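You operate a simulated robot arm through the tools that you are given. There is no shell and no other tool. Be economical: measure what you need, move in short steps, check, and stop when the job is done.

Carry out the task below with a simulated robot arm. There is one attempt and no reset: what you move stays moved.

TASK
Take the stain stick and put it on top of the soap dish on the drainboard.
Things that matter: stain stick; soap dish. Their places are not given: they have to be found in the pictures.

It is judged by the outcome, as a careful person would: the job done as asked, and still so three seconds after it is handed in. It fails if anything else is knocked over, pushed out of place, dropped, spilled or broken.

THE ROBOT
A 6-joint arm with a two-finger parallel gripper, fixed in place. Base frame: the origin is at the foot of the arm, x ahead of it, y to its left, z up; the work surface is at about z = 865. Lengths are in mm, angles in degrees, forces in N, time in s.
With the tool pointing down near the work surface it reaches from about 260 to 680 mm from the base axis. Its first joint turns from -66.0 to 66.0 degrees. Payload 2.9 kg.
Tool frame: the origin (TCP) lies between the finger pads and is the grasp point; the fingertips stand 30 mm ahead of it; z points along the fingers, y is the line along which they close. The gripper opens to 110 mm. The fingers are 20 mm wide and 10 mm thick; the gripper's body (48 by 112 mm) begins 55 mm behind the TCP.
Orientation is that of the tool frame in the base frame, as [roll, pitch, yaw] about the fixed x, y, z axes, in that order (R = Rz(yaw) Ry(pitch) Rx(roll)). With the fingers straight down and closing along the base's y, the tool's x points along the base's -x, its y along +y and its z along -z.

THE INTERFACE
- The arm moves only by the tool drive_tool. Its argument "motion" is text: rows parted by semicolons, each of 6 numbers parted by spaces: the shift along the tool's x, y, z in units of 40 mm (1.0 is 40 mm), then the turn, a rotation vector about the tool's x, y, z in units of 4 degrees (1.0 is 4 degrees). In form: dx dy dz rx ry rz; .... A call has 1 to 20 rows; each row shifts and turns the commanded pose from where the row before left it, along the tool's axes as they then stand. "hand" is the closure, from 0 (fully open) to 1 (shut), set as the call begins (left out, the last holds). A call with a number of a shift or a turn outside -1 to 1 is refused whole. A row lasts 0.2 s, in which the tool goes at most 50 mm and 8.6 degrees; a call with a longer step from one row to the next is refused whole, and so is a gripper value outside its range. A pose out of reach is approached as far as the arm can. The call stops where the force on the tool passes 40 N (or 10 N more than at its start, if that is more) or the arm is blocked; 0.2 s more then pass. The fingers move at their own pace (about 108 mm/s each) and stop on an object; they squeeze with about 25 N. The grip force told is the motor's: it shows also when the fingers shut on nothing. Time passes only in rows, and 0.2 s behind the last, so rows that do not move let the fingers close. It gives the time, the measured TCP pose, the force on the tool (base axes), the opening and the grip force at its end, in the units of the frame above (readings bear some noise), and new pictures: "pictures" is both (left out), scene, wrist or none.
- Cameras (640 x 400 px; columns grow to the right, rows downward): "scene" is fixed at [68.6, 425.3, 1399.4]; the picture's right is [-0.84, -0.55, 0.00], its down [-0.22, 0.34, -0.91] and it looks along [0.50, -0.76, -0.41] (base axes); focal length 350 px, centre (320, 200). "wrist" rides on the gripper at [-36, 0, -57] in the tool frame; the picture's right is [0.00, -1.00, 0.00], its down [0.97, 0.00, -0.24] and it looks along [0.24, 0.00, 0.97] (tool axes); focal length 218 px, centre (320, 200).
- probe_pixels(camera, pixels): for up to 12 pixels [column, row] of the newest picture of that camera ("zoom" is the newest enlarged one), the place [x, y, z] in the base frame of the surface seen there, good to about 3 mm. No time passes.
- inspect(camera, box): a new picture of the part [left, top, right, bottom] of that camera's present view, enlarged. No time passes.
- hand_in(): hands the job in; it is judged then, once.

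Work in short steps. Measure before you move; look again where a grasp or a placing could have gone wrong, and mend it. You have 60 turns and 120 pictures in all, the two below and enlarged ones among them. Open the gripper and draw the arm clear of the work before you hand the job in, unless the task says otherwise; then end with one line.

The tools are called by a JSON object that holds its "name" and its "arguments". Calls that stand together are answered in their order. drive_tool: Moves the arm, as the interface text tells. Its arguments: {"type":"object","properties":{"motion":{"type":"string"},"hand":{"type":"number"},"pictures":{"type":"string","enum":["both","scene","wrist","none"]}},"required":["motion"]} The other tools are called the same way: probe_pixels (camera, pixels) gives the place of the surface under pixels of a picture; inspect (camera, box) takes an enlarged picture of a part of a camera's view; hand_in () hands the job in.

At the start:

```text
clock: 0.0
eef_pos: [447.8, -270.8, 1141.7]
orientation: [180.0, 0.0, -180.0]
wrist_force: [0.4, 0.5, 0.7]
opening: 110.1
grip_force: 0.1
```

scene: 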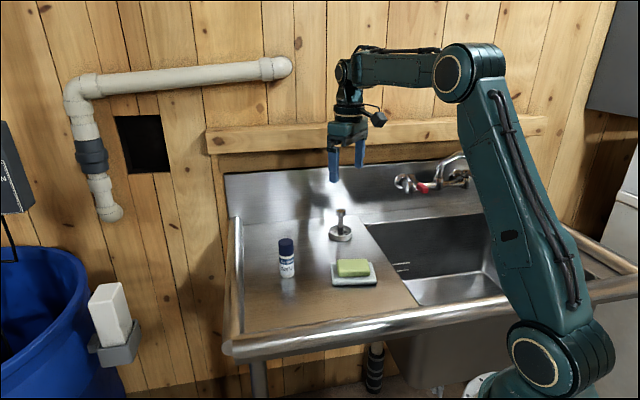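
wrist: 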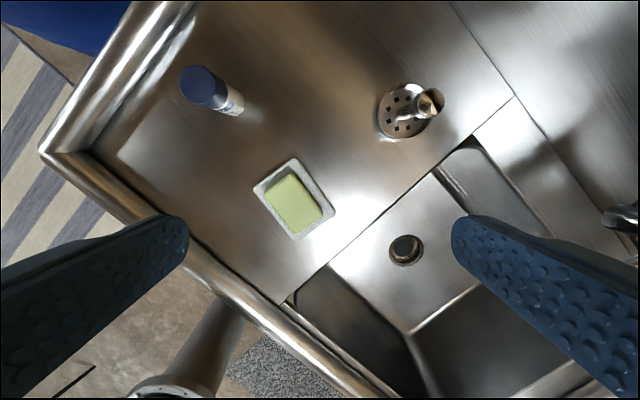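

The scene shows a blue-capped stick near (287,258) and the soap dish with soap near (354,272). I enlarge both views to measure them.

{"name": "inspect", "arguments": {"camera": "scene", "box": [250, 200, 410, 300]}}

{"name": "inspect", "arguments": {"camera": "wrist", "box": [160, 40, 360, 250]}}

{"name": "probe_pixels", "arguments": {"camera": "scene", "pixels": [[286, 241], [287, 247], [287, 265], [287, 276], [338, 265], [369, 263], [352, 262], [353, 272], [334, 284], [376, 282], [371, 262], [300, 300]]}}

{"name": "probe_pixels", "arguments": {"camera": "wrist", "pixels": [[195, 85], [236, 104], [254, 188], [294, 158], [335, 211], [295, 238], [268, 190], [292, 175], [321, 212], [296, 232], [295, 203], [210, 90]]}}

```text
4.00 times, centred on (330, 250) of scene
```

zoom: 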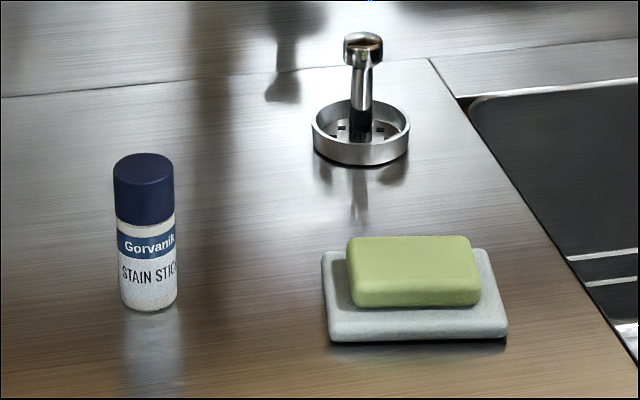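

```text
1.90 times, centred on (260, 145) of wrist
```

zoom: 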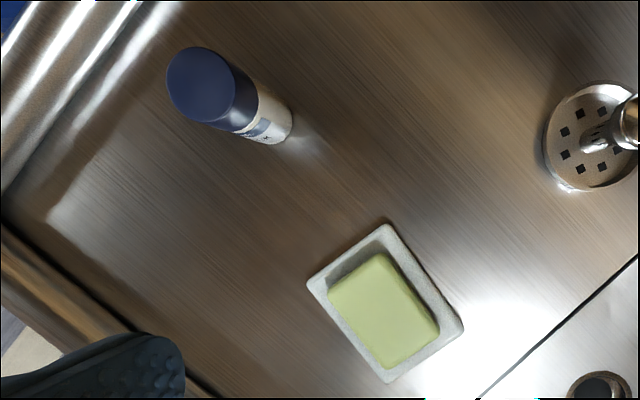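

```text
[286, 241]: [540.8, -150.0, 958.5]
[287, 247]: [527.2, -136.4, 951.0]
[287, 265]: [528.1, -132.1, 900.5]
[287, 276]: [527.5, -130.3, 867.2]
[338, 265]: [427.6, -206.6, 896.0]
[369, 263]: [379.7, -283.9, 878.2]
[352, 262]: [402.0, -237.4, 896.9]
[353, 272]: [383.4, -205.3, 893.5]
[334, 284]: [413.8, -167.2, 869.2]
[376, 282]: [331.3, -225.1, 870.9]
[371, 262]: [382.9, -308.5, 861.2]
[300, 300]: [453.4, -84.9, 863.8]
```

```text
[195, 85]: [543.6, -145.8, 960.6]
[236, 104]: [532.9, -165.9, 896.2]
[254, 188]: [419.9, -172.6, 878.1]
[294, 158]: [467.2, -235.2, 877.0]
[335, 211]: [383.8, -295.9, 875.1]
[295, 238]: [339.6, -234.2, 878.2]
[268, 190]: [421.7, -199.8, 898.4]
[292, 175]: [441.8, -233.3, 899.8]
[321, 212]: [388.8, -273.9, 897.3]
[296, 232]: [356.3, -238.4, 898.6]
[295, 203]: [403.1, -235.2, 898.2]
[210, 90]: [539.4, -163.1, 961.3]
```

Stick stands at about (541,-148), its top at z 961 and about 36 mm across. The soap top is flat at z 898, centred on (402,-235). I move above the stick to refine.

{"name": "drive_tool", "arguments": {"motion": "-0.466 0.611 0.458 0 0 0;-0.466 0.611 0.458 0 0 0;-0.466 0.611 0.458 0 0 0;-0.466 0.611 0.458 0 0 0;-0.466 0.611 0.458 0 0 0;0 0 0 0 0 0", "hand": 0}}

```text
clock: 1.4
eef_pos: [540.1, -148.5, 1051.7]
orientation: [-180.0, 0.0, -180.0]
wrist_force: [-0.4, 0.2, 0.7]
opening: 110.1
grip_force: 0.0
```

scene: 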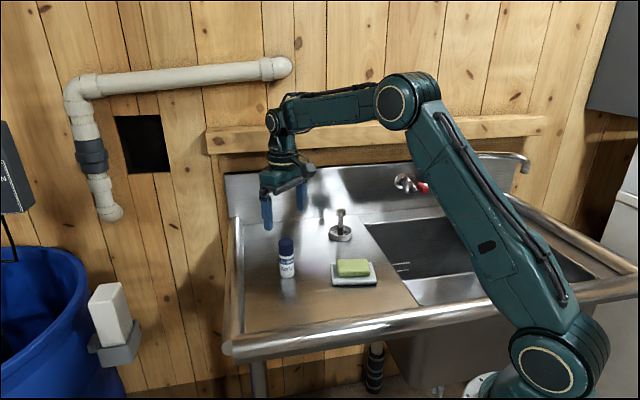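
wrist: 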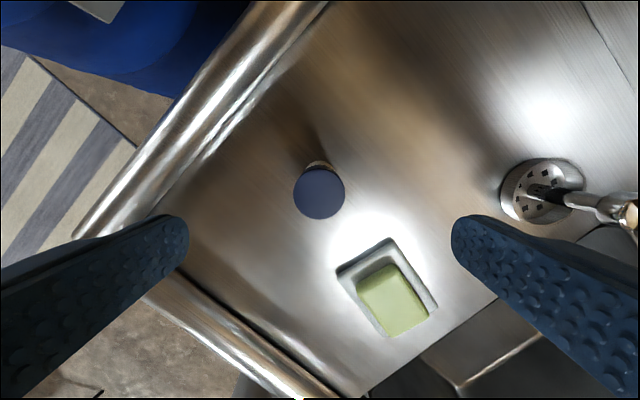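

The cap is at (319,193) in the wrist view. I probe its edges, and the rim near the left finger.

{"name": "probe_pixels", "arguments": {"camera": "wrist", "pixels": [[319, 193], [297, 193], [341, 193], [319, 172], [319, 214], [190, 170], [392, 298], [360, 288], [394, 266], [427, 314], [391, 336]]}}

```text
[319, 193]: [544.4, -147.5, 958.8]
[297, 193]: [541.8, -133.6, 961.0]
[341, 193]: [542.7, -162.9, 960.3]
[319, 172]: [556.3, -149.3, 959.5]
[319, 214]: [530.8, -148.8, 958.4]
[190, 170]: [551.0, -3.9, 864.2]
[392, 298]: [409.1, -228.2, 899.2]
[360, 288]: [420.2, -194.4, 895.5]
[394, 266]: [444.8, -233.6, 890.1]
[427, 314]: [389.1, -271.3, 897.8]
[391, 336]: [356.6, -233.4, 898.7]
```

The stick is centred on (543.5,-148). I go down to z≈928 with the gripper open.

{"name": "drive_tool", "arguments": {"motion": "-0.085 0.01 0.6 0 0 0;0 0 0.6 0 0 0;0 0 0.6 0 0 0;0 0 0.6 0 0 0;0 0 0.69 0 0 0;0 0 0 0 0 0", "pictures": "both"}}

```text
clock: 2.8
eef_pos: [543.4, -148.2, 927.7]
orientation: [-180.0, 0.0, 180.0]
wrist_force: [-1.0, 0.4, 0.2]
opening: 109.9
grip_force: 0.0
```

scene: 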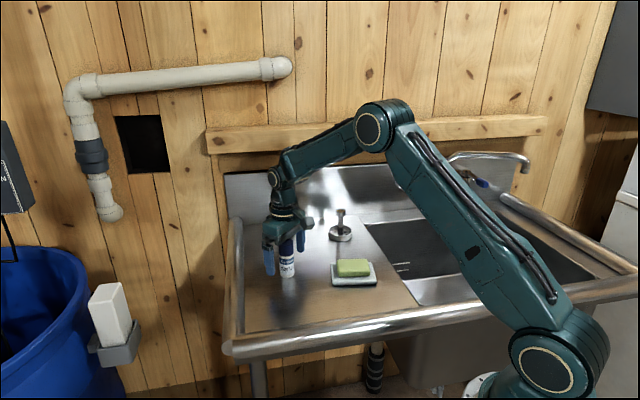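
wrist: 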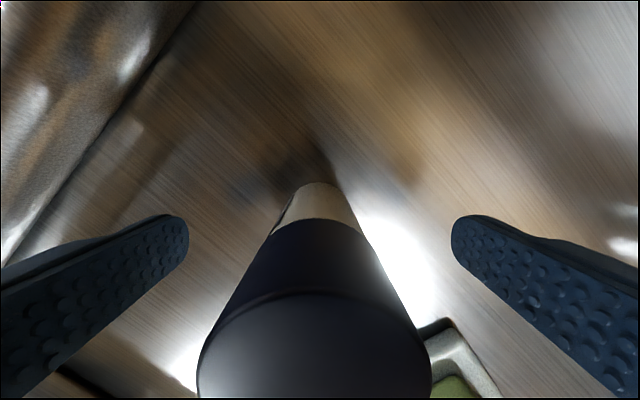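

The stick sits between the fingers, near the middle. I close.

{"name": "drive_tool", "arguments": {"motion": "0 0 0 0 0 0;0 0 0 0 0 0;0 0 0 0 0 0;0 0 0 0 0 0", "hand": 1, "pictures": "both"}}

```text
clock: 3.8
eef_pos: [543.5, -149.1, 929.2]
orientation: [180.0, 0.0, -180.0]
wrist_force: [-0.1, 0.3, 0.2]
opening: 35.3
grip_force: 25.3
```

scene: 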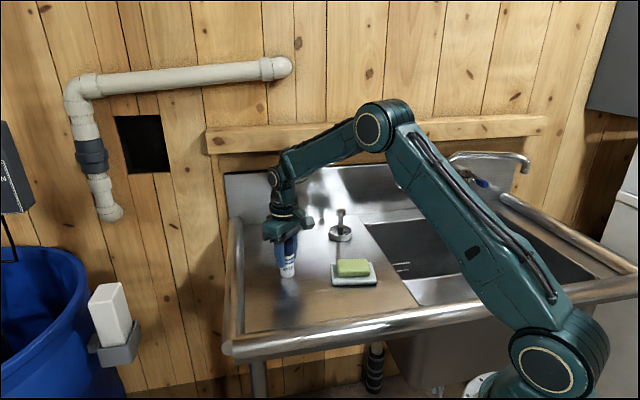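
wrist: 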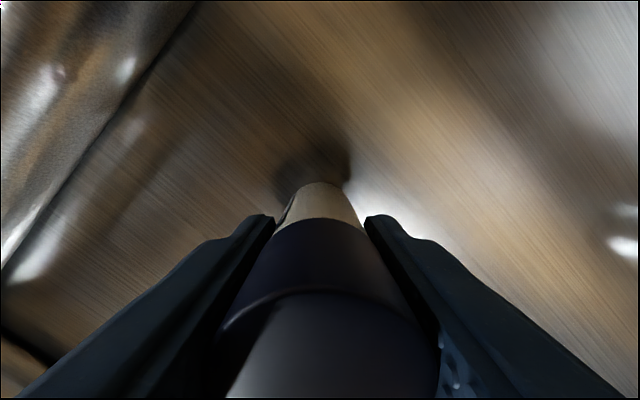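

It is gripped (35 mm, 25 N). I lift 80 mm.

{"name": "drive_tool", "arguments": {"motion": "0 0 -0.3 0 0 0;0 0 -0.5 0 0 0;0 0 -0.6 0 0 0;0 0 -0.6 0 0 0;0 0 0 0 0 0"}}

```text
clock: 5.0
eef_pos: [543.3, -148.8, 1008.8]
orientation: [179.9, 0.0, 179.9]
wrist_force: [-0.2, -0.3, -1.1]
opening: 35.2
grip_force: 24.5
```

scene: 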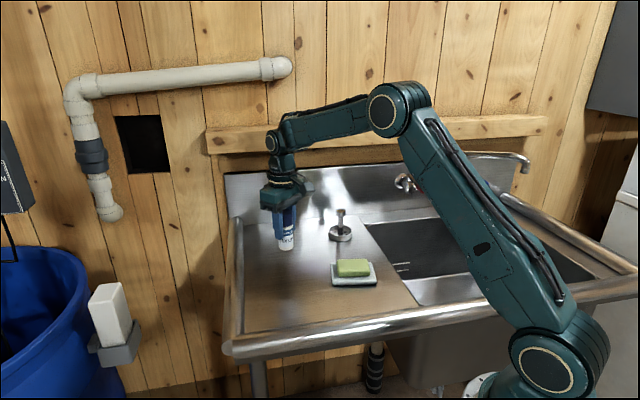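
wrist: 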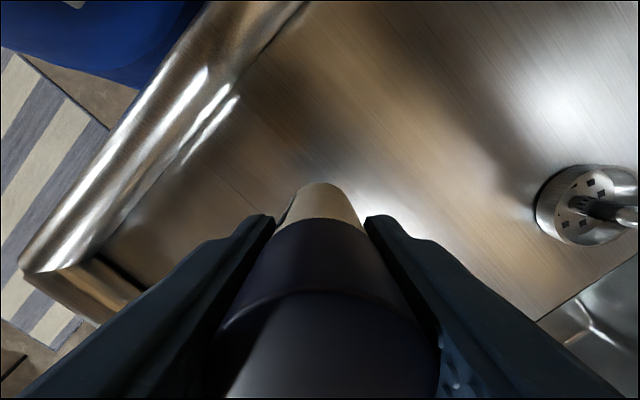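

The stick hangs straight. I carry it level to above the soap centre (402,-236).

{"name": "drive_tool", "arguments": {"motion": "0.4 -0.25 0 0 0 0;0.6 -0.37 0 0 0 0;0.7 -0.43 0 0 0 0;0.7 -0.43 0 0 0 0;0.7 -0.43 0 0 0 0;0.43 -0.27 0 0 0 0;0 0 0 0 0 0;0 0 0 0 0 0"}}

```text
clock: 6.8
eef_pos: [402.5, -236.1, 1009.1]
orientation: [-180.0, -0.1, 179.9]
wrist_force: [0.5, -0.3, -0.8]
opening: 35.2
grip_force: 24.6
```

scene: 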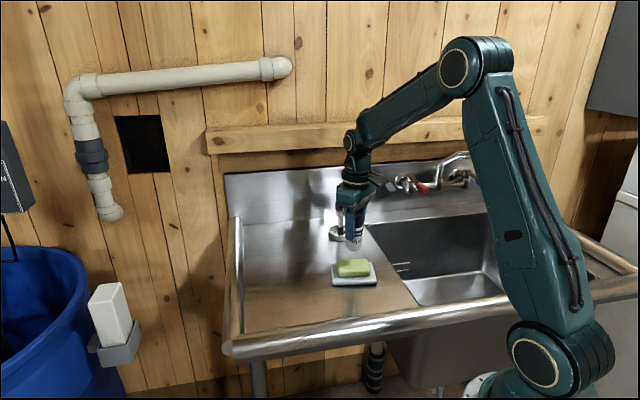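
wrist: 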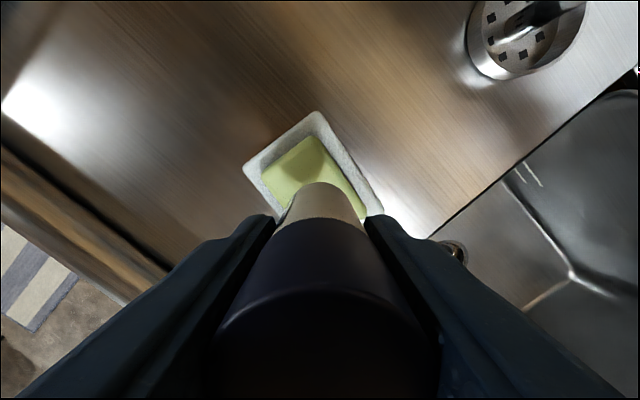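

The stick's base is about 64 mm below the TCP, so contact is expected at z≈962. I go down to ~967 and look.

{"name": "drive_tool", "arguments": {"motion": "0 0 0.4 0 0 0;0 0 0.4 0 0 0;0 0 0.25 0 0 0;0 0 0 0 0 0"}}

{"name": "inspect", "arguments": {"camera": "scene", "box": [300, 200, 410, 290]}}

```text
clock: 7.8
eef_pos: [401.7, -236.1, 965.3]
orientation: [180.0, 0.0, -180.0]
wrist_force: [0.1, 0.3, -0.7]
opening: 35.2
grip_force: 24.7
```

scene: 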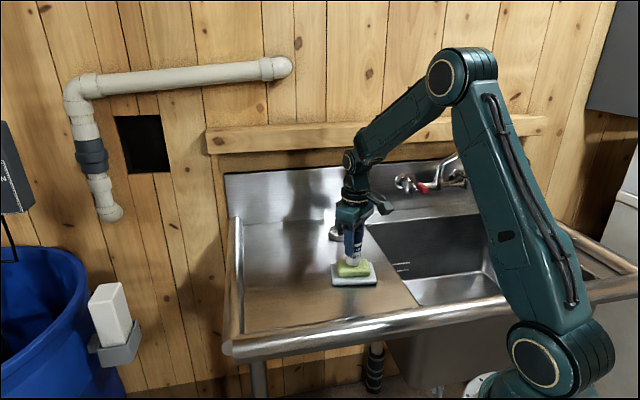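
wrist: 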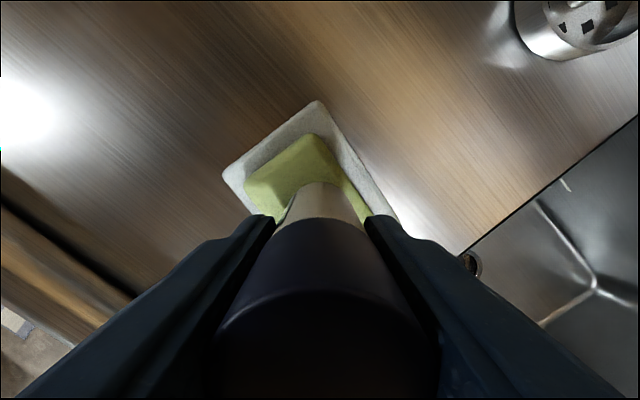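

```text
4.44 times, centred on (355, 245) of scene
```

zoom: 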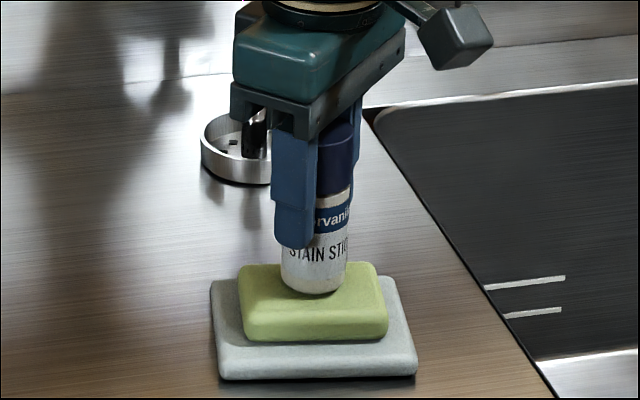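

The base hovers a little over the middle of the soap. I lower in 1 mm steps watching the force.

{"name": "drive_tool", "arguments": {"motion": "0 0 0.025 0 0 0;0 0 0.025 0 0 0;0 0 0 0 0 0", "pictures": "none"}}

```text
clock: 8.6
eef_pos: [401.3, -234.9, 964.7]
orientation: [180.0, 0.0, -180.0]
wrist_force: [0.0, 0.6, -0.6]
opening: 35.0
grip_force: 25.0
```

{"name": "drive_tool", "arguments": {"motion": "0 0 0.02 0 0 0;0 0 0 0 0 0", "pictures": "none"}}

{"name": "drive_tool", "arguments": {"motion": "0 0 0.02 0 0 0;0 0 0 0 0 0", "pictures": "none"}}

{"name": "inspect", "arguments": {"camera": "scene", "box": [325, 240, 385, 290]}}

```text
clock: 9.2
eef_pos: [401.4, -235.5, 963.6]
orientation: [180.0, -0.1, -180.0]
wrist_force: [0.9, 0.6, -0.6]
opening: 35.0
grip_force: 24.6
```

```text
clock: 9.8
eef_pos: [401.7, -236.4, 962.5]
orientation: [-180.0, 0.1, -179.9]
wrist_force: [0.4, -0.7, 1.5]
opening: 35.1
grip_force: 25.3
```

```text
8.00 times, centred on (355, 265) of scene
```

zoom: 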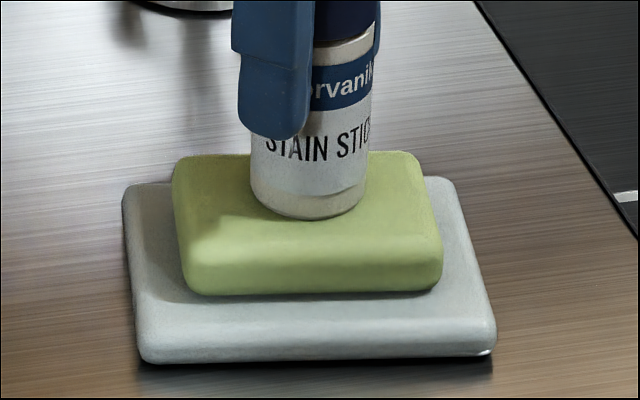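

Force turned positive: contact begins, and the base is central on the soap. One more small step for firm contact.

{"name": "drive_tool", "arguments": {"motion": "0 0 0.01 0 0 0;0 0 0 0 0 0", "pictures": "none"}}

```text
clock: 10.4
eef_pos: [401.4, -234.5, 961.2]
orientation: [-180.0, 0.0, 180.0]
wrist_force: [0.4, -1.5, 3.1]
opening: 35.1
grip_force: 25.0
```

Contact is confirmed at about 3 N. I open slightly.

{"name": "drive_tool", "arguments": {"motion": "0 0 0 0 0 0;0 0 0 0 0 0;0 0 0 0 0 0", "hand": 0.3}}

```text
clock: 11.2
eef_pos: [402.0, -235.9, 962.7]
orientation: [180.0, 0.1, 179.9]
wrist_force: [0.0, 0.9, 1.0]
opening: 77.1
grip_force: 0.0
```

scene: 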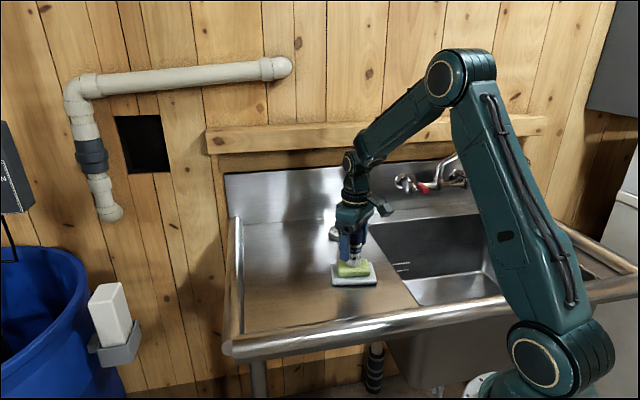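
wrist: 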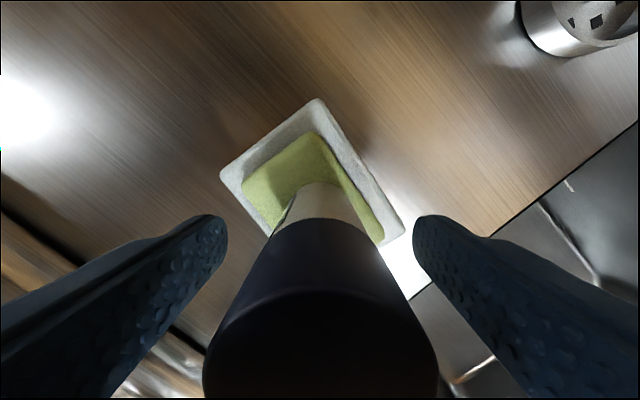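

The stick stands free between the fingers. I rise straight up.

{"name": "drive_tool", "arguments": {"motion": "0 0 -0.4 0 0 0;0 0 -0.7 0 0 0;0 0 -0.8 0 0 0;0 0 -0.8 0 0 0;0 0 -0.8 0 0 0;0 0 -0.8 0 0 0;0 0 0 0 0 0;0 0 0 0 0 0", "hand": 0.1}}

{"name": "inspect", "arguments": {"camera": "scene", "box": [270, 200, 430, 300]}}

```text
clock: 13.0
eef_pos: [402.4, -236.1, 1134.1]
orientation: [-179.9, 0.0, -180.0]
wrist_force: [0.5, 0.3, -0.2]
opening: 98.9
grip_force: 0.0
```

scene: 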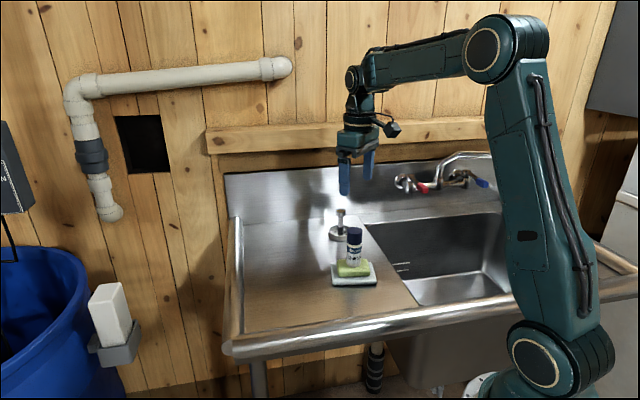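
wrist: 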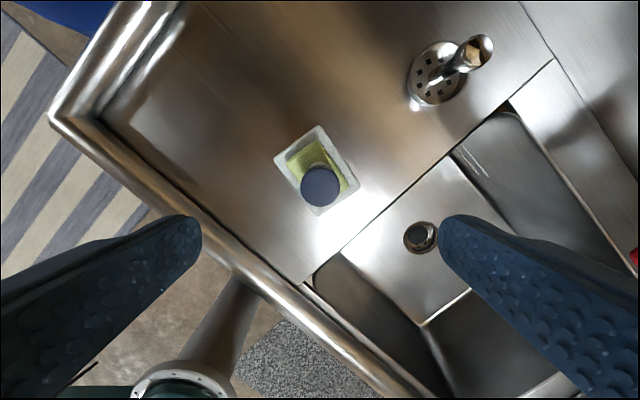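

```text
4.00 times, centred on (350, 250) of scene
```

zoom: 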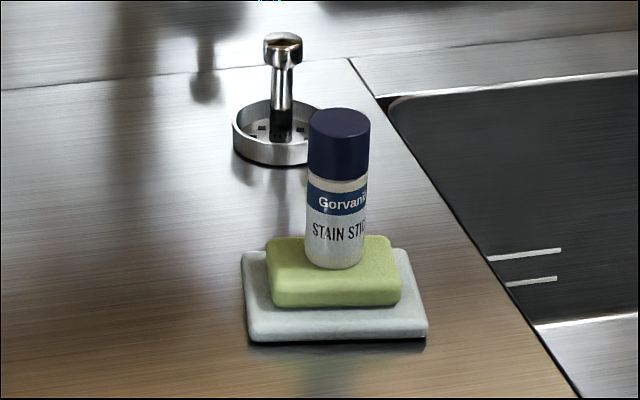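

The stick stands upright on the soap on the dish, and nothing else has moved. The arm is clear, so I hand in.

{"name": "hand_in", "arguments": {}}

```text
The job is handed in.
```

The stain stick is standing upright on the soap in the soap dish; the gripper is open and clear, and nothing else was disturbed.
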